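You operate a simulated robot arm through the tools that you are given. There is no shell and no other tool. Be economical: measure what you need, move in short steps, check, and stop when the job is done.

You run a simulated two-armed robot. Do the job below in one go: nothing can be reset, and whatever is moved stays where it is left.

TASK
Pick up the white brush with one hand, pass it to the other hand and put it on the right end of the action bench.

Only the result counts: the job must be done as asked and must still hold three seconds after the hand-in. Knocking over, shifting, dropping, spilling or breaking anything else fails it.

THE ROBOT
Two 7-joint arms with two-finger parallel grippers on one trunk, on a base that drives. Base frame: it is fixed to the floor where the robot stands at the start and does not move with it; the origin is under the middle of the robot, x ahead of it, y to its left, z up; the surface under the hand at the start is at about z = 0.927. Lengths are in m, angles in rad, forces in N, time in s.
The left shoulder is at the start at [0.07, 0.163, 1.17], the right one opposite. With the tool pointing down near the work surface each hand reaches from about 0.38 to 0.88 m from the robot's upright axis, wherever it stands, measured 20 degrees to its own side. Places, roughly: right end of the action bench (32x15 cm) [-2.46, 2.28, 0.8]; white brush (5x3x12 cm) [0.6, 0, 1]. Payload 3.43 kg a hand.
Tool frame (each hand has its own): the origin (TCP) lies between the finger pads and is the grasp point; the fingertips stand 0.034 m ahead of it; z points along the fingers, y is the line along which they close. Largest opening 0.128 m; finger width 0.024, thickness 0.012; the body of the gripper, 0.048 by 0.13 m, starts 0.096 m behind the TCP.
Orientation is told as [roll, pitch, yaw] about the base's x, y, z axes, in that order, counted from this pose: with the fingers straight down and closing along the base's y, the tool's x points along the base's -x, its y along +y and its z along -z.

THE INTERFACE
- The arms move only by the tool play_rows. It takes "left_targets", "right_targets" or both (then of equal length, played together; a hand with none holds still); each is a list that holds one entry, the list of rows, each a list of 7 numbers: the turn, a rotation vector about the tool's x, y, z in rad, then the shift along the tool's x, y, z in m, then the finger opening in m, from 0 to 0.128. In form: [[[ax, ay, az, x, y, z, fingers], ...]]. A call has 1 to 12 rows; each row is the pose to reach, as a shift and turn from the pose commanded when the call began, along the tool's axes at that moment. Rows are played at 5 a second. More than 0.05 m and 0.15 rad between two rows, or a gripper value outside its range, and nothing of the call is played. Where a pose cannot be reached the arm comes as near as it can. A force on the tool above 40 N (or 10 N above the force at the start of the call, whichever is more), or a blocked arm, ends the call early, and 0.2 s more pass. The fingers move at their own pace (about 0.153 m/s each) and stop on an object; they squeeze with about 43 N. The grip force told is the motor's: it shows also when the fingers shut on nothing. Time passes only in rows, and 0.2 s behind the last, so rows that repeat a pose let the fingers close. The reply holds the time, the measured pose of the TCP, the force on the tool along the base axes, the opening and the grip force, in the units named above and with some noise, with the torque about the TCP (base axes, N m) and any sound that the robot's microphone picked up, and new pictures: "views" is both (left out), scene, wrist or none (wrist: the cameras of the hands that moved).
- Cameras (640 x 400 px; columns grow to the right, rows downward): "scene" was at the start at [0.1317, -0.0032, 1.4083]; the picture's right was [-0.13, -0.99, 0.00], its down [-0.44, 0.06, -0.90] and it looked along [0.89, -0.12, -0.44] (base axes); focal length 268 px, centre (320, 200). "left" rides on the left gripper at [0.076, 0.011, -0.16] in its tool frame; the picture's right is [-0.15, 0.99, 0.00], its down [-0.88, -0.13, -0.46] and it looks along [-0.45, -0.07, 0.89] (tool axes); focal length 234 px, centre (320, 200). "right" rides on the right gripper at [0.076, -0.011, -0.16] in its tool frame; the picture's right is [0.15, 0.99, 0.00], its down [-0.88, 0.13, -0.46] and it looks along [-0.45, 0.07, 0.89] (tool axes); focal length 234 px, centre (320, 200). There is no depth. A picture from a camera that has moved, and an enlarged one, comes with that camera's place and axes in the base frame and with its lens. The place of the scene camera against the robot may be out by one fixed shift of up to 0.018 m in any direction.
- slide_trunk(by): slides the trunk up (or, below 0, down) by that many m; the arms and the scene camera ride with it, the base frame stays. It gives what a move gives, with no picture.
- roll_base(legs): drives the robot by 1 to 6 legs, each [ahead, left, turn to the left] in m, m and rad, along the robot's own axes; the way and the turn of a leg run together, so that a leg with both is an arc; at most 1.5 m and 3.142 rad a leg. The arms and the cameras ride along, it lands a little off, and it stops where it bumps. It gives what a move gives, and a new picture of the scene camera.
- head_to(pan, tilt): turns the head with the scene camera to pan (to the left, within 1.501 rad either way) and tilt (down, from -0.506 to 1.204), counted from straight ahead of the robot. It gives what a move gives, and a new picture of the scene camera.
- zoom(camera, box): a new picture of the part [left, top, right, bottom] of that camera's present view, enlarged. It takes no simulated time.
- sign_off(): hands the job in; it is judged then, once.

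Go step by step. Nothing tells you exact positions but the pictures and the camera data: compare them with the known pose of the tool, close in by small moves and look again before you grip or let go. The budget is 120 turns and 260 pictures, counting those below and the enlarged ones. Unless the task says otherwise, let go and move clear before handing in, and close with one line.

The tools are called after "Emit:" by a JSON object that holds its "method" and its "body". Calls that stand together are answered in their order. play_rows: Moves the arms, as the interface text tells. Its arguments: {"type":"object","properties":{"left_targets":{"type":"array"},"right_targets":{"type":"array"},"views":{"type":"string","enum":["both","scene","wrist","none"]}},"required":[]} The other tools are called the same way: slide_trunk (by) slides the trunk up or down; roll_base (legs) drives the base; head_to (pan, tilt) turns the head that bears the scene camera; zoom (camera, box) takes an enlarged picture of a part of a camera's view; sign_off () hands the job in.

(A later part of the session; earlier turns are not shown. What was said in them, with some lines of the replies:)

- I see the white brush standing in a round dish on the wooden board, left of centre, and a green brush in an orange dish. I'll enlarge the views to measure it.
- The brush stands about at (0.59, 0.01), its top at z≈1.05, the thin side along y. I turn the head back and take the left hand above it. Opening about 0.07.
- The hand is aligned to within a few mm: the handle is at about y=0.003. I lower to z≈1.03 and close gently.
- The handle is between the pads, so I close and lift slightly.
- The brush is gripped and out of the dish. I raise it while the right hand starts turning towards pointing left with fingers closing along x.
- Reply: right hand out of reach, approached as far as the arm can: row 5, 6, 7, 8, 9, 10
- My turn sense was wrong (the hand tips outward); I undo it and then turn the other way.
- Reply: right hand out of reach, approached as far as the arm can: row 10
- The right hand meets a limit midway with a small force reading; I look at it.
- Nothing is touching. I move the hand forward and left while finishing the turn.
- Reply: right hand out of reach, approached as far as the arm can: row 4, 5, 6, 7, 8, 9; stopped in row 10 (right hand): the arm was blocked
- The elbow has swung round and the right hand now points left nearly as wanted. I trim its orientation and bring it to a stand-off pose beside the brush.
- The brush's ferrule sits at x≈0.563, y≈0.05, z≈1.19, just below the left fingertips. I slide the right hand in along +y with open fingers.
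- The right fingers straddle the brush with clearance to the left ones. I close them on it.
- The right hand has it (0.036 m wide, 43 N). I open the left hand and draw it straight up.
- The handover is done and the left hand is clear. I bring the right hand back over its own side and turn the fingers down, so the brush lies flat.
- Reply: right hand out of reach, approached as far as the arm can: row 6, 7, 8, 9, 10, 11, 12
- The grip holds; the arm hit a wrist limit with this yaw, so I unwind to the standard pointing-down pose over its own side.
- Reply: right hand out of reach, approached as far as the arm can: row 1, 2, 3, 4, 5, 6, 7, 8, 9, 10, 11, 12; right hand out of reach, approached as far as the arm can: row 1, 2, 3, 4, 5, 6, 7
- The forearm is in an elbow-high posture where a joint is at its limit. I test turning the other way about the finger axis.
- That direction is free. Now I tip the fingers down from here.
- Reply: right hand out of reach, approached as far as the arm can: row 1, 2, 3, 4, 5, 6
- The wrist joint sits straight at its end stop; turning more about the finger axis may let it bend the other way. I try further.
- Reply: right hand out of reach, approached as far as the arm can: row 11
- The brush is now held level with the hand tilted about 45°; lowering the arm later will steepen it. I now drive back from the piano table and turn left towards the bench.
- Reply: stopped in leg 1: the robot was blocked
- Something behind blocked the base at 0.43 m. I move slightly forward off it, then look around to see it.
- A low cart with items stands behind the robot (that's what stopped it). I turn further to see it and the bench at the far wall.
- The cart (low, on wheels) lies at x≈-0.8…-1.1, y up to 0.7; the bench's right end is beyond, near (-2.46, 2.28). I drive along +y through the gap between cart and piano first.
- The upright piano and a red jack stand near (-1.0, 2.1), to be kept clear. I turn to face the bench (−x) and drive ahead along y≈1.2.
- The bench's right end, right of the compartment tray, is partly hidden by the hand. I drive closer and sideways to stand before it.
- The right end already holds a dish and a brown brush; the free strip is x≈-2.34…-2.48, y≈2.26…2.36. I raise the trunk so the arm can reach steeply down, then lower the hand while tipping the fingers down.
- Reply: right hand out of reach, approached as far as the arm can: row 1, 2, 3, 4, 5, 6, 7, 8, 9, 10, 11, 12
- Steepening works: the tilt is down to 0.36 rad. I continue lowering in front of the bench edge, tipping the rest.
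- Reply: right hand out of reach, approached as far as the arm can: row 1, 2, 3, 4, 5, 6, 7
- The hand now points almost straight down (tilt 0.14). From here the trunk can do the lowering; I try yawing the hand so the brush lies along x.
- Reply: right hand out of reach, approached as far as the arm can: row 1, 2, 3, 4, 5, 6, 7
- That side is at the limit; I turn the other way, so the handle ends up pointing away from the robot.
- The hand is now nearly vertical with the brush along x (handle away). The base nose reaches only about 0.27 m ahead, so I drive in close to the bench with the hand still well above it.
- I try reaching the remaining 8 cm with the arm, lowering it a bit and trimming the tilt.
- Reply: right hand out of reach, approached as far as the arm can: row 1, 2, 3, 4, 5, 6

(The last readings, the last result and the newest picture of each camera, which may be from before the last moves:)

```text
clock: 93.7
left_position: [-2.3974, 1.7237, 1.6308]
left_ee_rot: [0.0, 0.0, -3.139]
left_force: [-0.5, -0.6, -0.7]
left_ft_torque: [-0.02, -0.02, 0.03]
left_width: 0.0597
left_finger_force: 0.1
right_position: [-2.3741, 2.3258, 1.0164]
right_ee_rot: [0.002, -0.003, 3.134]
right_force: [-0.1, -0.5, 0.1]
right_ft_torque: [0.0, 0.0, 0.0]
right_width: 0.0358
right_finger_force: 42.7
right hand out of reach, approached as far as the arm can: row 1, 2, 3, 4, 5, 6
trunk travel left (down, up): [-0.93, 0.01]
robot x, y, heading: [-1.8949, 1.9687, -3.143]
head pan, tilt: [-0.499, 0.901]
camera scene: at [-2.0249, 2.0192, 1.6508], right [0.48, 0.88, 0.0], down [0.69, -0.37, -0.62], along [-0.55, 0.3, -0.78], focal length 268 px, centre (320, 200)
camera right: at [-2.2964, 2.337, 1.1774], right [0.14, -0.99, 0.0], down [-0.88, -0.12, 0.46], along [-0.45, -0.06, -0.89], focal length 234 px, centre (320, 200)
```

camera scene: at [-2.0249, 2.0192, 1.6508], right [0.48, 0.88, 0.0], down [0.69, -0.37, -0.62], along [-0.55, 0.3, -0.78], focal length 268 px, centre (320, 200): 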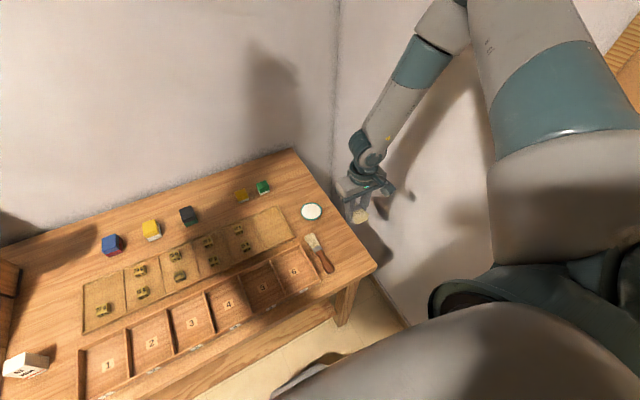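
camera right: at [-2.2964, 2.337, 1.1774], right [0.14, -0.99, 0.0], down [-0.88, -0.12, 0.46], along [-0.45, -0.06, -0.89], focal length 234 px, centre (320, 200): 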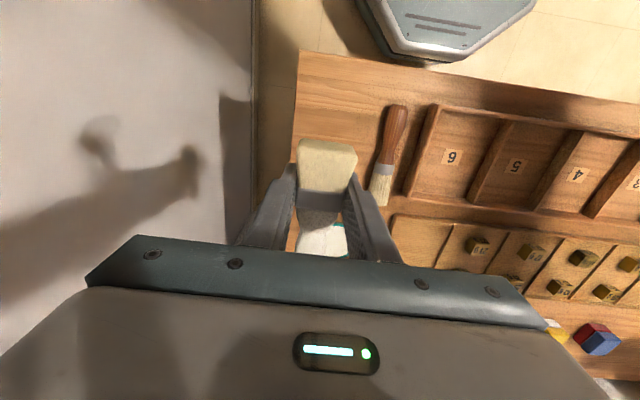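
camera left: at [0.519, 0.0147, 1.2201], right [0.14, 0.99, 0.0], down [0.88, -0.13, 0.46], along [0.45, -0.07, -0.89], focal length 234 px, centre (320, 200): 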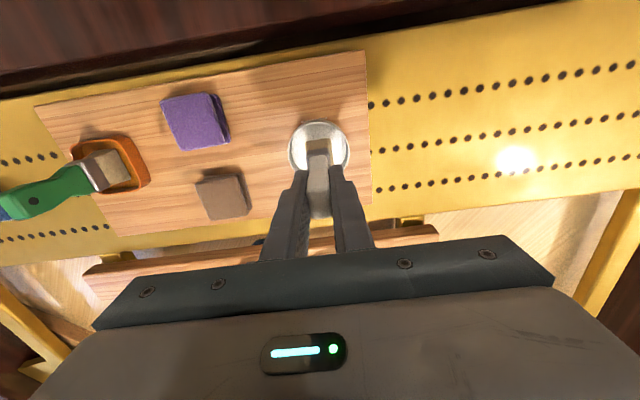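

The hand is now exactly vertical with the brush along x. I trim y to 2.302 and lower by the trunk.

Emit:
{"method": "play_rows", "body": {"right_targets": [[[0, 0, 0, -0.002, 0.012, 0, 0.015], [0, 0, 0, -0.004, 0.024, 0, 0.015], [0, 0, 0, -0.004, 0.024, 0, 0.015]]], "views": "none"}}

Emit:
{"method": "slide_trunk", "body": {"by": -0.12}}

Emit:
{"method": "zoom", "body": {"camera": "right", "box": [160, 0, 560, 280]}}

Emit:
{"method": "zoom", "body": {"camera": "scene", "box": [240, 120, 440, 320]}}

```text
clock: 94.5
left_position: [-2.3966, 1.7247, 1.6302]
left_ee_rot: [0.001, 0.001, -3.14]
left_force: [-0.2, -0.3, 0.1]
left_ft_torque: [0.01, -0.01, 0.0]
left_width: 0.06
left_finger_force: 0.1
right_position: [-2.376, 2.3076, 1.0236]
right_ee_rot: [-0.002, -0.002, 3.134]
right_force: [-0.2, -0.4, -1.4]
right_ft_torque: [0.05, 0.0, -0.04]
right_width: 0.0361
right_finger_force: 42.8
right hand out of reach, approached as far as the arm can: row 1, 2, 3
trunk travel left (down, up): [-0.93, 0.01]
robot x, y, heading: [-1.8987, 1.9747, -3.141]
head pan, tilt: [-0.499, 0.901]
```

```text
clock: 96.0
left_position: [-2.3967, 1.723, 1.5105]
left_ee_rot: [0.001, -0.001, -3.139]
left_force: [-0.5, -0.2, 0.3]
left_ft_torque: [-0.02, 0.02, -0.02]
left_width: 0.06
left_finger_force: 0.2
right_position: [-2.3753, 2.3075, 0.9053]
right_ee_rot: [-0.002, -0.002, 3.134]
right_force: [0.2, 0.2, -1.0]
right_ft_torque: [0.02, 0.02, -0.01]
right_width: 0.0359
right_finger_force: 43.0
trunk travel left (down, up): [-0.81, 0.13]
robot x, y, heading: [-1.9005, 1.9775, -3.141]
head pan, tilt: [-0.499, 0.901]
```

```text
1.43 times, centred on (360, 140) of right
camera zoom: at [-2.298, 2.3178, 1.0658], right [0.14, -0.99, 0.0], down [-0.88, -0.12, 0.46], along [-0.45, -0.06, -0.89], focal length 334 px, centre (263, 286)
```

zoom: 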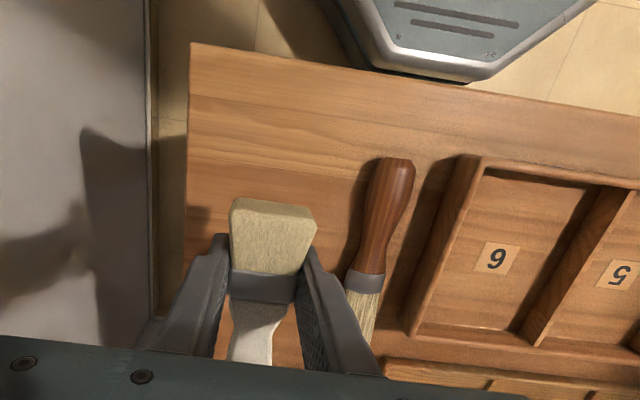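

```text
2.00 times, centred on (340, 220) of scene
camera zoom: at [-2.0242, 2.0191, 1.5309], right [0.48, 0.88, 0.0], down [0.69, -0.37, -0.62], along [-0.55, 0.3, -0.78], focal length 535 px, centre (280, 160)
```

zoom: 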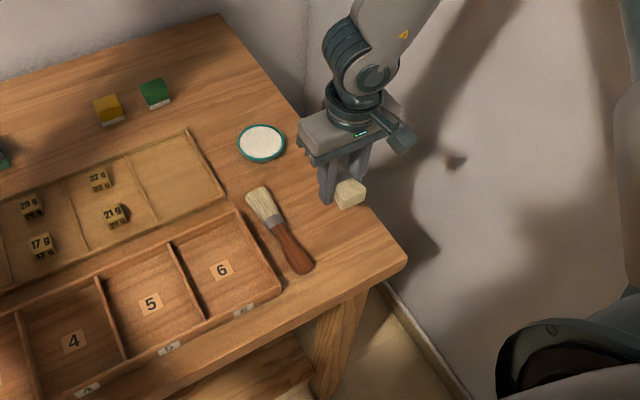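

Clear on both sides: free table from y≈2.23 to 2.367, the hand at 2.307. I lower by the trunk to just above contact.

Emit:
{"method": "slide_trunk", "body": {"by": -0.055}}

Emit:
{"method": "zoom", "body": {"camera": "right", "box": [160, 0, 560, 280]}}

Emit:
{"method": "zoom", "body": {"camera": "scene", "box": [300, 180, 400, 280]}}

```text
clock: 97.0
left_position: [-2.3954, 1.7234, 1.4552]
left_ee_rot: [0.0, -0.003, -3.14]
left_force: [-1.2, -0.9, 0.2]
left_ft_torque: [-0.02, 0.02, -0.01]
left_width: 0.0602
left_finger_force: 0.1
right_position: [-2.3762, 2.3059, 0.8493]
right_ee_rot: [0.0, -0.003, 3.135]
right_force: [-0.5, 0.2, -1.1]
right_ft_torque: [-0.01, 0.01, 0.0]
right_width: 0.0359
right_finger_force: 43.4
trunk travel left (down, up): [-0.755, 0.185]
robot x, y, heading: [-1.8978, 1.9722, -3.142]
head pan, tilt: [-0.499, 0.901]
```

```text
1.43 times, centred on (360, 140) of right
camera zoom: at [-2.298, 2.3178, 1.0108], right [0.14, -0.99, 0.0], down [-0.88, -0.12, 0.46], along [-0.45, -0.06, -0.89], focal length 334 px, centre (263, 286)
```

zoom: 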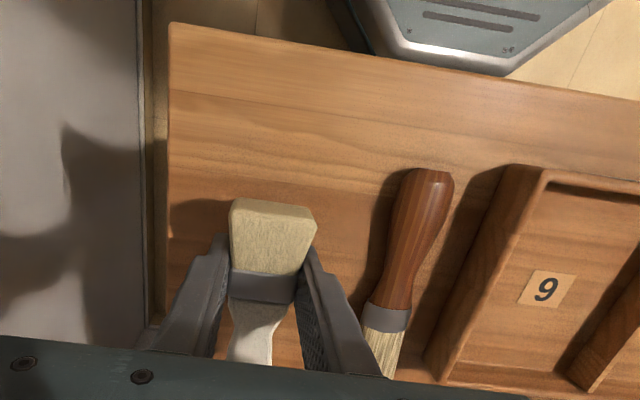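

```text
4.00 times, centred on (350, 230) of scene
camera zoom: at [-2.0242, 2.0191, 1.4759], right [0.48, 0.88, 0.0], down [0.69, -0.37, -0.62], along [-0.55, 0.3, -0.78], focal length 1071 px, centre (200, 80)
```

zoom: 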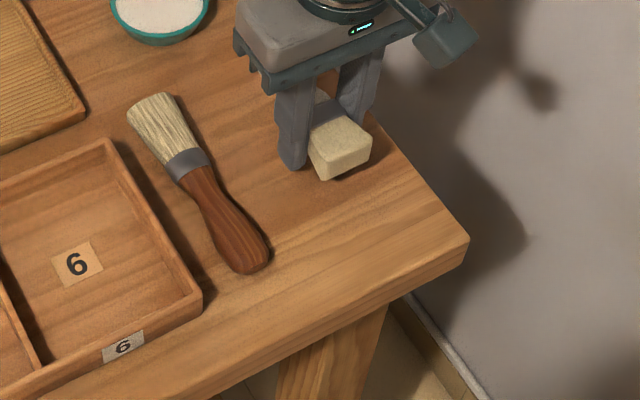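

Emit:
{"method": "slide_trunk", "body": {"by": -0.01}}

Emit:
{"method": "slide_trunk", "body": {"by": -0.004}}

```text
clock: 97.6
left_position: [-2.397, 1.7229, 1.4457]
left_ee_rot: [0.0, -0.001, -3.141]
left_force: [-0.1, -0.5, -1.1]
left_ft_torque: [0.0, 0.01, -0.01]
left_width: 0.06
left_finger_force: 0.0
right_position: [-2.3751, 2.3067, 0.8399]
right_ee_rot: [0.001, -0.003, 3.133]
right_force: [0.6, -0.3, -1.3]
right_ft_torque: [-0.02, -0.01, 0.04]
right_width: 0.0359
right_finger_force: 42.5
trunk travel left (down, up): [-0.745, 0.195]
robot x, y, heading: [-1.9018, 1.9744, -3.139]
head pan, tilt: [-0.499, 0.901]
```

```text
clock: 98.1
left_position: [-2.397, 1.7236, 1.4413]
left_ee_rot: [0.0, 0.0, -3.139]
left_force: [-0.9, 0.1, -0.2]
left_ft_torque: [0.06, -0.01, -0.01]
left_width: 0.0602
left_finger_force: 0.1
right_position: [-2.3758, 2.3072, 0.8366]
right_ee_rot: [-0.001, -0.001, 3.134]
right_force: [-0.1, 0.4, 0.2]
right_ft_torque: [0.01, 0.01, 0.0]
right_width: 0.036
right_finger_force: 42.7
trunk travel left (down, up): [-0.741, 0.199]
robot x, y, heading: [-1.8948, 1.9739, -3.144]
head pan, tilt: [-0.499, 0.901]
```

Emit:
{"method": "slide_trunk", "body": {"by": -0.004}}

Emit:
{"method": "zoom", "body": {"camera": "scene", "box": [310, 190, 380, 260]}}

```text
clock: 98.6
left_position: [-2.3941, 1.7244, 1.438]
left_ee_rot: [0.0, -0.003, -3.14]
left_force: [0.5, -0.5, 0.0]
left_ft_torque: [0.0, -0.01, -0.01]
left_width: 0.0598
left_finger_force: 0.0
right_position: [-2.3756, 2.3065, 0.8341]
right_ee_rot: [0.001, -0.006, 3.136]
right_force: [1.8, 5.4, 20.5]
right_ft_torque: [-0.12, -0.32, 0.12]
right_width: 0.036
right_finger_force: 43.0
trunk travel left (down, up): [-0.737, 0.203]
robot x, y, heading: [-1.8978, 1.9774, -3.142]
head pan, tilt: [-0.499, 0.901]
```

```text
5.71 times, centred on (345, 225) of scene
camera zoom: at [-2.0225, 2.0186, 1.4584], right [0.48, 0.88, 0.0], down [0.69, -0.37, -0.62], along [-0.55, 0.3, -0.78], focal length 1529 px, centre (177, 57)
```

zoom: 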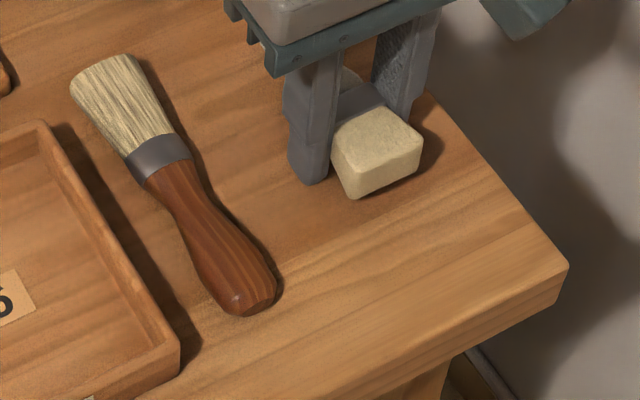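

The fingertips have touched the bench (20 N). I relieve it by 3 mm and open gently.

Emit:
{"method": "slide_trunk", "body": {"by": 0.003}}

Emit:
{"method": "play_rows", "body": {"right_targets": [[[0, 0, 0, 0, 0, 0, 0.034], [0, 0, 0, 0, 0, 0, 0.038], [0, 0, 0, 0, 0, 0, 0.044], [0, 0, 0, 0, 0, 0, 0.056], [0, 0, 0, 0, 0, 0, 0.06]]], "views": "both"}}

Emit:
{"method": "zoom", "body": {"camera": "scene", "box": [310, 190, 380, 260]}}

```text
clock: 99.2
left_position: [-2.3969, 1.7223, 1.4389]
left_ee_rot: [0.001, 0.0, -3.141]
left_force: [0.1, 0.1, 0.4]
left_ft_torque: [-0.02, -0.03, -0.02]
left_width: 0.06
left_finger_force: 0.0
right_position: [-2.3741, 2.3066, 0.8351]
right_ee_rot: [0.001, 0.0, 3.135]
right_force: [0.1, -1.0, -0.7]
right_ft_torque: [0.0, 0.0, 0.01]
right_width: 0.0358
right_finger_force: 43.0
trunk travel left (down, up): [-0.74, 0.2]
robot x, y, heading: [-1.8961, 1.9745, -3.143]
head pan, tilt: [-0.499, 0.901]
```

```text
clock: 100.3
left_position: [-2.3975, 1.7235, 1.4398]
left_ee_rot: [-0.002, -0.001, -3.139]
left_force: [0.3, 0.6, -0.2]
left_ft_torque: [-0.03, -0.01, -0.05]
left_width: 0.0603
left_finger_force: 0.1
right_position: [-2.3753, 2.3072, 0.8345]
right_ee_rot: [0.001, -0.001, 3.135]
right_force: [0.8, 0.0, 0.0]
right_ft_torque: [0.0, 0.03, -0.02]
right_width: 0.0603
right_finger_force: 0.1
trunk travel left (down, up): [-0.74, 0.2]
robot x, y, heading: [-1.8978, 1.972, -3.142]
head pan, tilt: [-0.499, 0.901]
camera scene: at [-2.0243, 2.019, 1.4608], right [0.48, 0.88, 0.0], down [0.69, -0.37, -0.62], along [-0.55, 0.3, -0.78], focal length 268 px, centre (320, 200)
camera right: at [-2.298, 2.3177, 0.9958], right [0.14, -0.99, 0.0], down [-0.88, -0.12, 0.46], along [-0.45, -0.06, -0.89], focal length 234 px, centre (320, 200)
```

scene: 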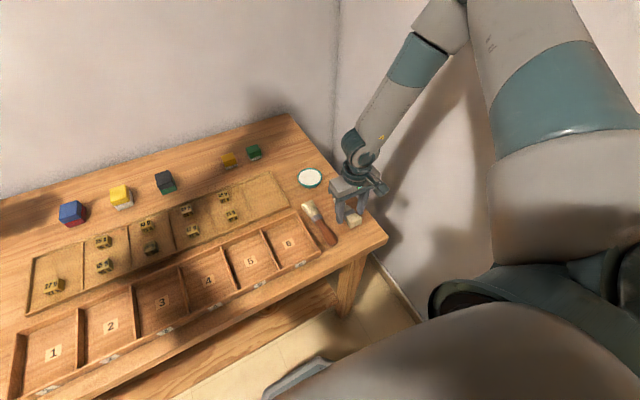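
right: 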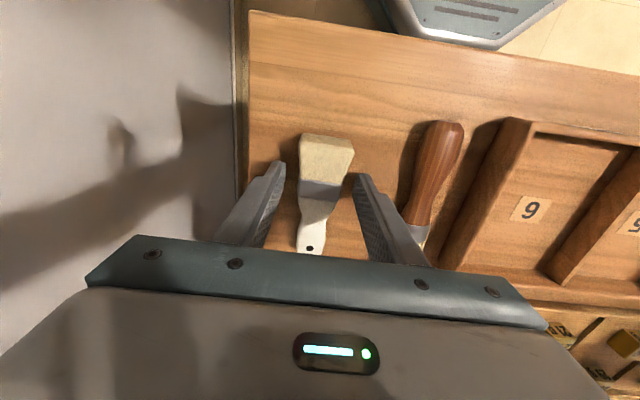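

```text
5.71 times, centred on (345, 225) of scene
camera zoom: at [-2.0243, 2.019, 1.4608], right [0.48, 0.88, 0.0], down [0.69, -0.37, -0.62], along [-0.55, 0.3, -0.78], focal length 1529 px, centre (177, 57)
```

zoom: 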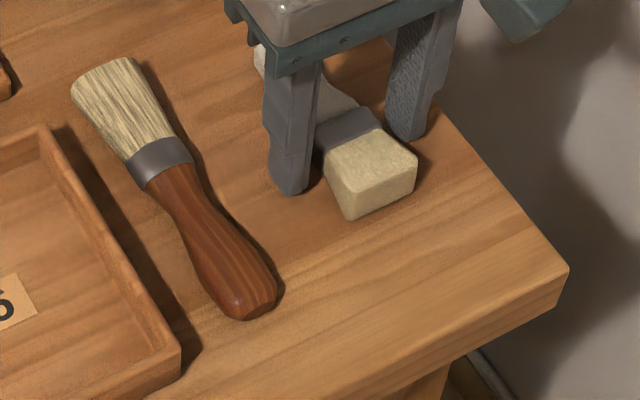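

The brush lies flat on the bench between the open fingers, touching nothing else. I raise the trunk straight up to clear it.

Emit:
{"method": "slide_trunk", "body": {"by": 0.19}}

Emit:
{"method": "zoom", "body": {"camera": "right", "box": [0, 0, 640, 400]}}

Emit:
{"method": "zoom", "body": {"camera": "scene", "box": [260, 160, 400, 290]}}

```text
clock: 102.4
left_position: [-2.3958, 1.7239, 1.6305]
left_ee_rot: [0.0, 0.0, -3.14]
left_force: [-0.3, 0.4, 0.7]
left_ft_torque: [-0.01, -0.02, 0.0]
left_width: 0.0599
left_finger_force: 0.0
right_position: [-2.375, 2.3079, 1.0262]
right_ee_rot: [0.002, -0.002, 3.134]
right_force: [0.3, -0.6, 0.0]
right_ft_torque: [-0.02, -0.01, 0.02]
right_width: 0.0599
right_finger_force: 0.0
trunk travel left (down, up): [-0.93, 0.01]
robot x, y, heading: [-1.8983, 1.9732, -3.143]
head pan, tilt: [-0.499, 0.901]
```

```text
1.00 times, centred on (320, 200) of right (not enlarged: the box is as wide or as high as the picture)
camera zoom: at [-2.2982, 2.3178, 1.1856], right [0.14, -0.99, 0.0], down [-0.88, -0.12, 0.46], along [-0.45, -0.06, -0.89], focal length 234 px, centre (320, 200)
```

zoom: 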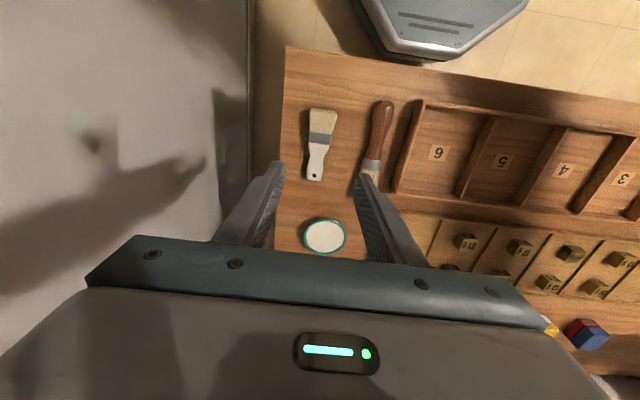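

```text
3.08 times, centred on (330, 225) of scene
camera zoom: at [-2.0246, 2.019, 1.6508], right [0.48, 0.88, 0.0], down [0.69, -0.37, -0.62], along [-0.55, 0.3, -0.78], focal length 824 px, centre (289, 123)
```

zoom: 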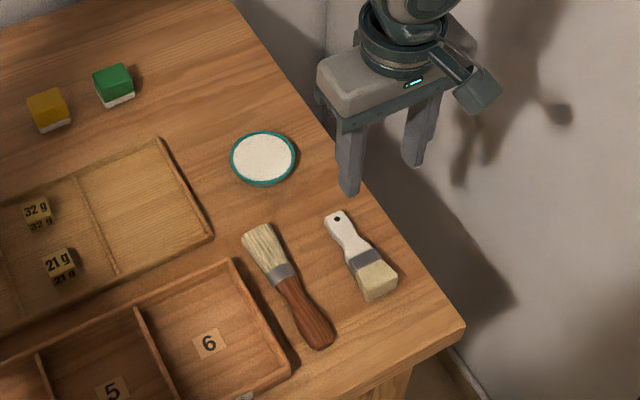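

The white brush lies flat and alone on the bench's right end, at about (-2.39, 2.31). The hand is clear, so I hand in.

Emit:
{"method": "sign_off", "body": {}}

```text
The job is handed in.
```

The white brush was picked up with the left hand, passed to the right hand and laid on the right end of the action bench. It is lying flat beside the brown brush and the dish, which it does not touch. While backing away from the piano table, the base bumped the low wheeled cart behind it and stopped. I saw no sign that the cart moved, but I had no earlier view of it to compare with.
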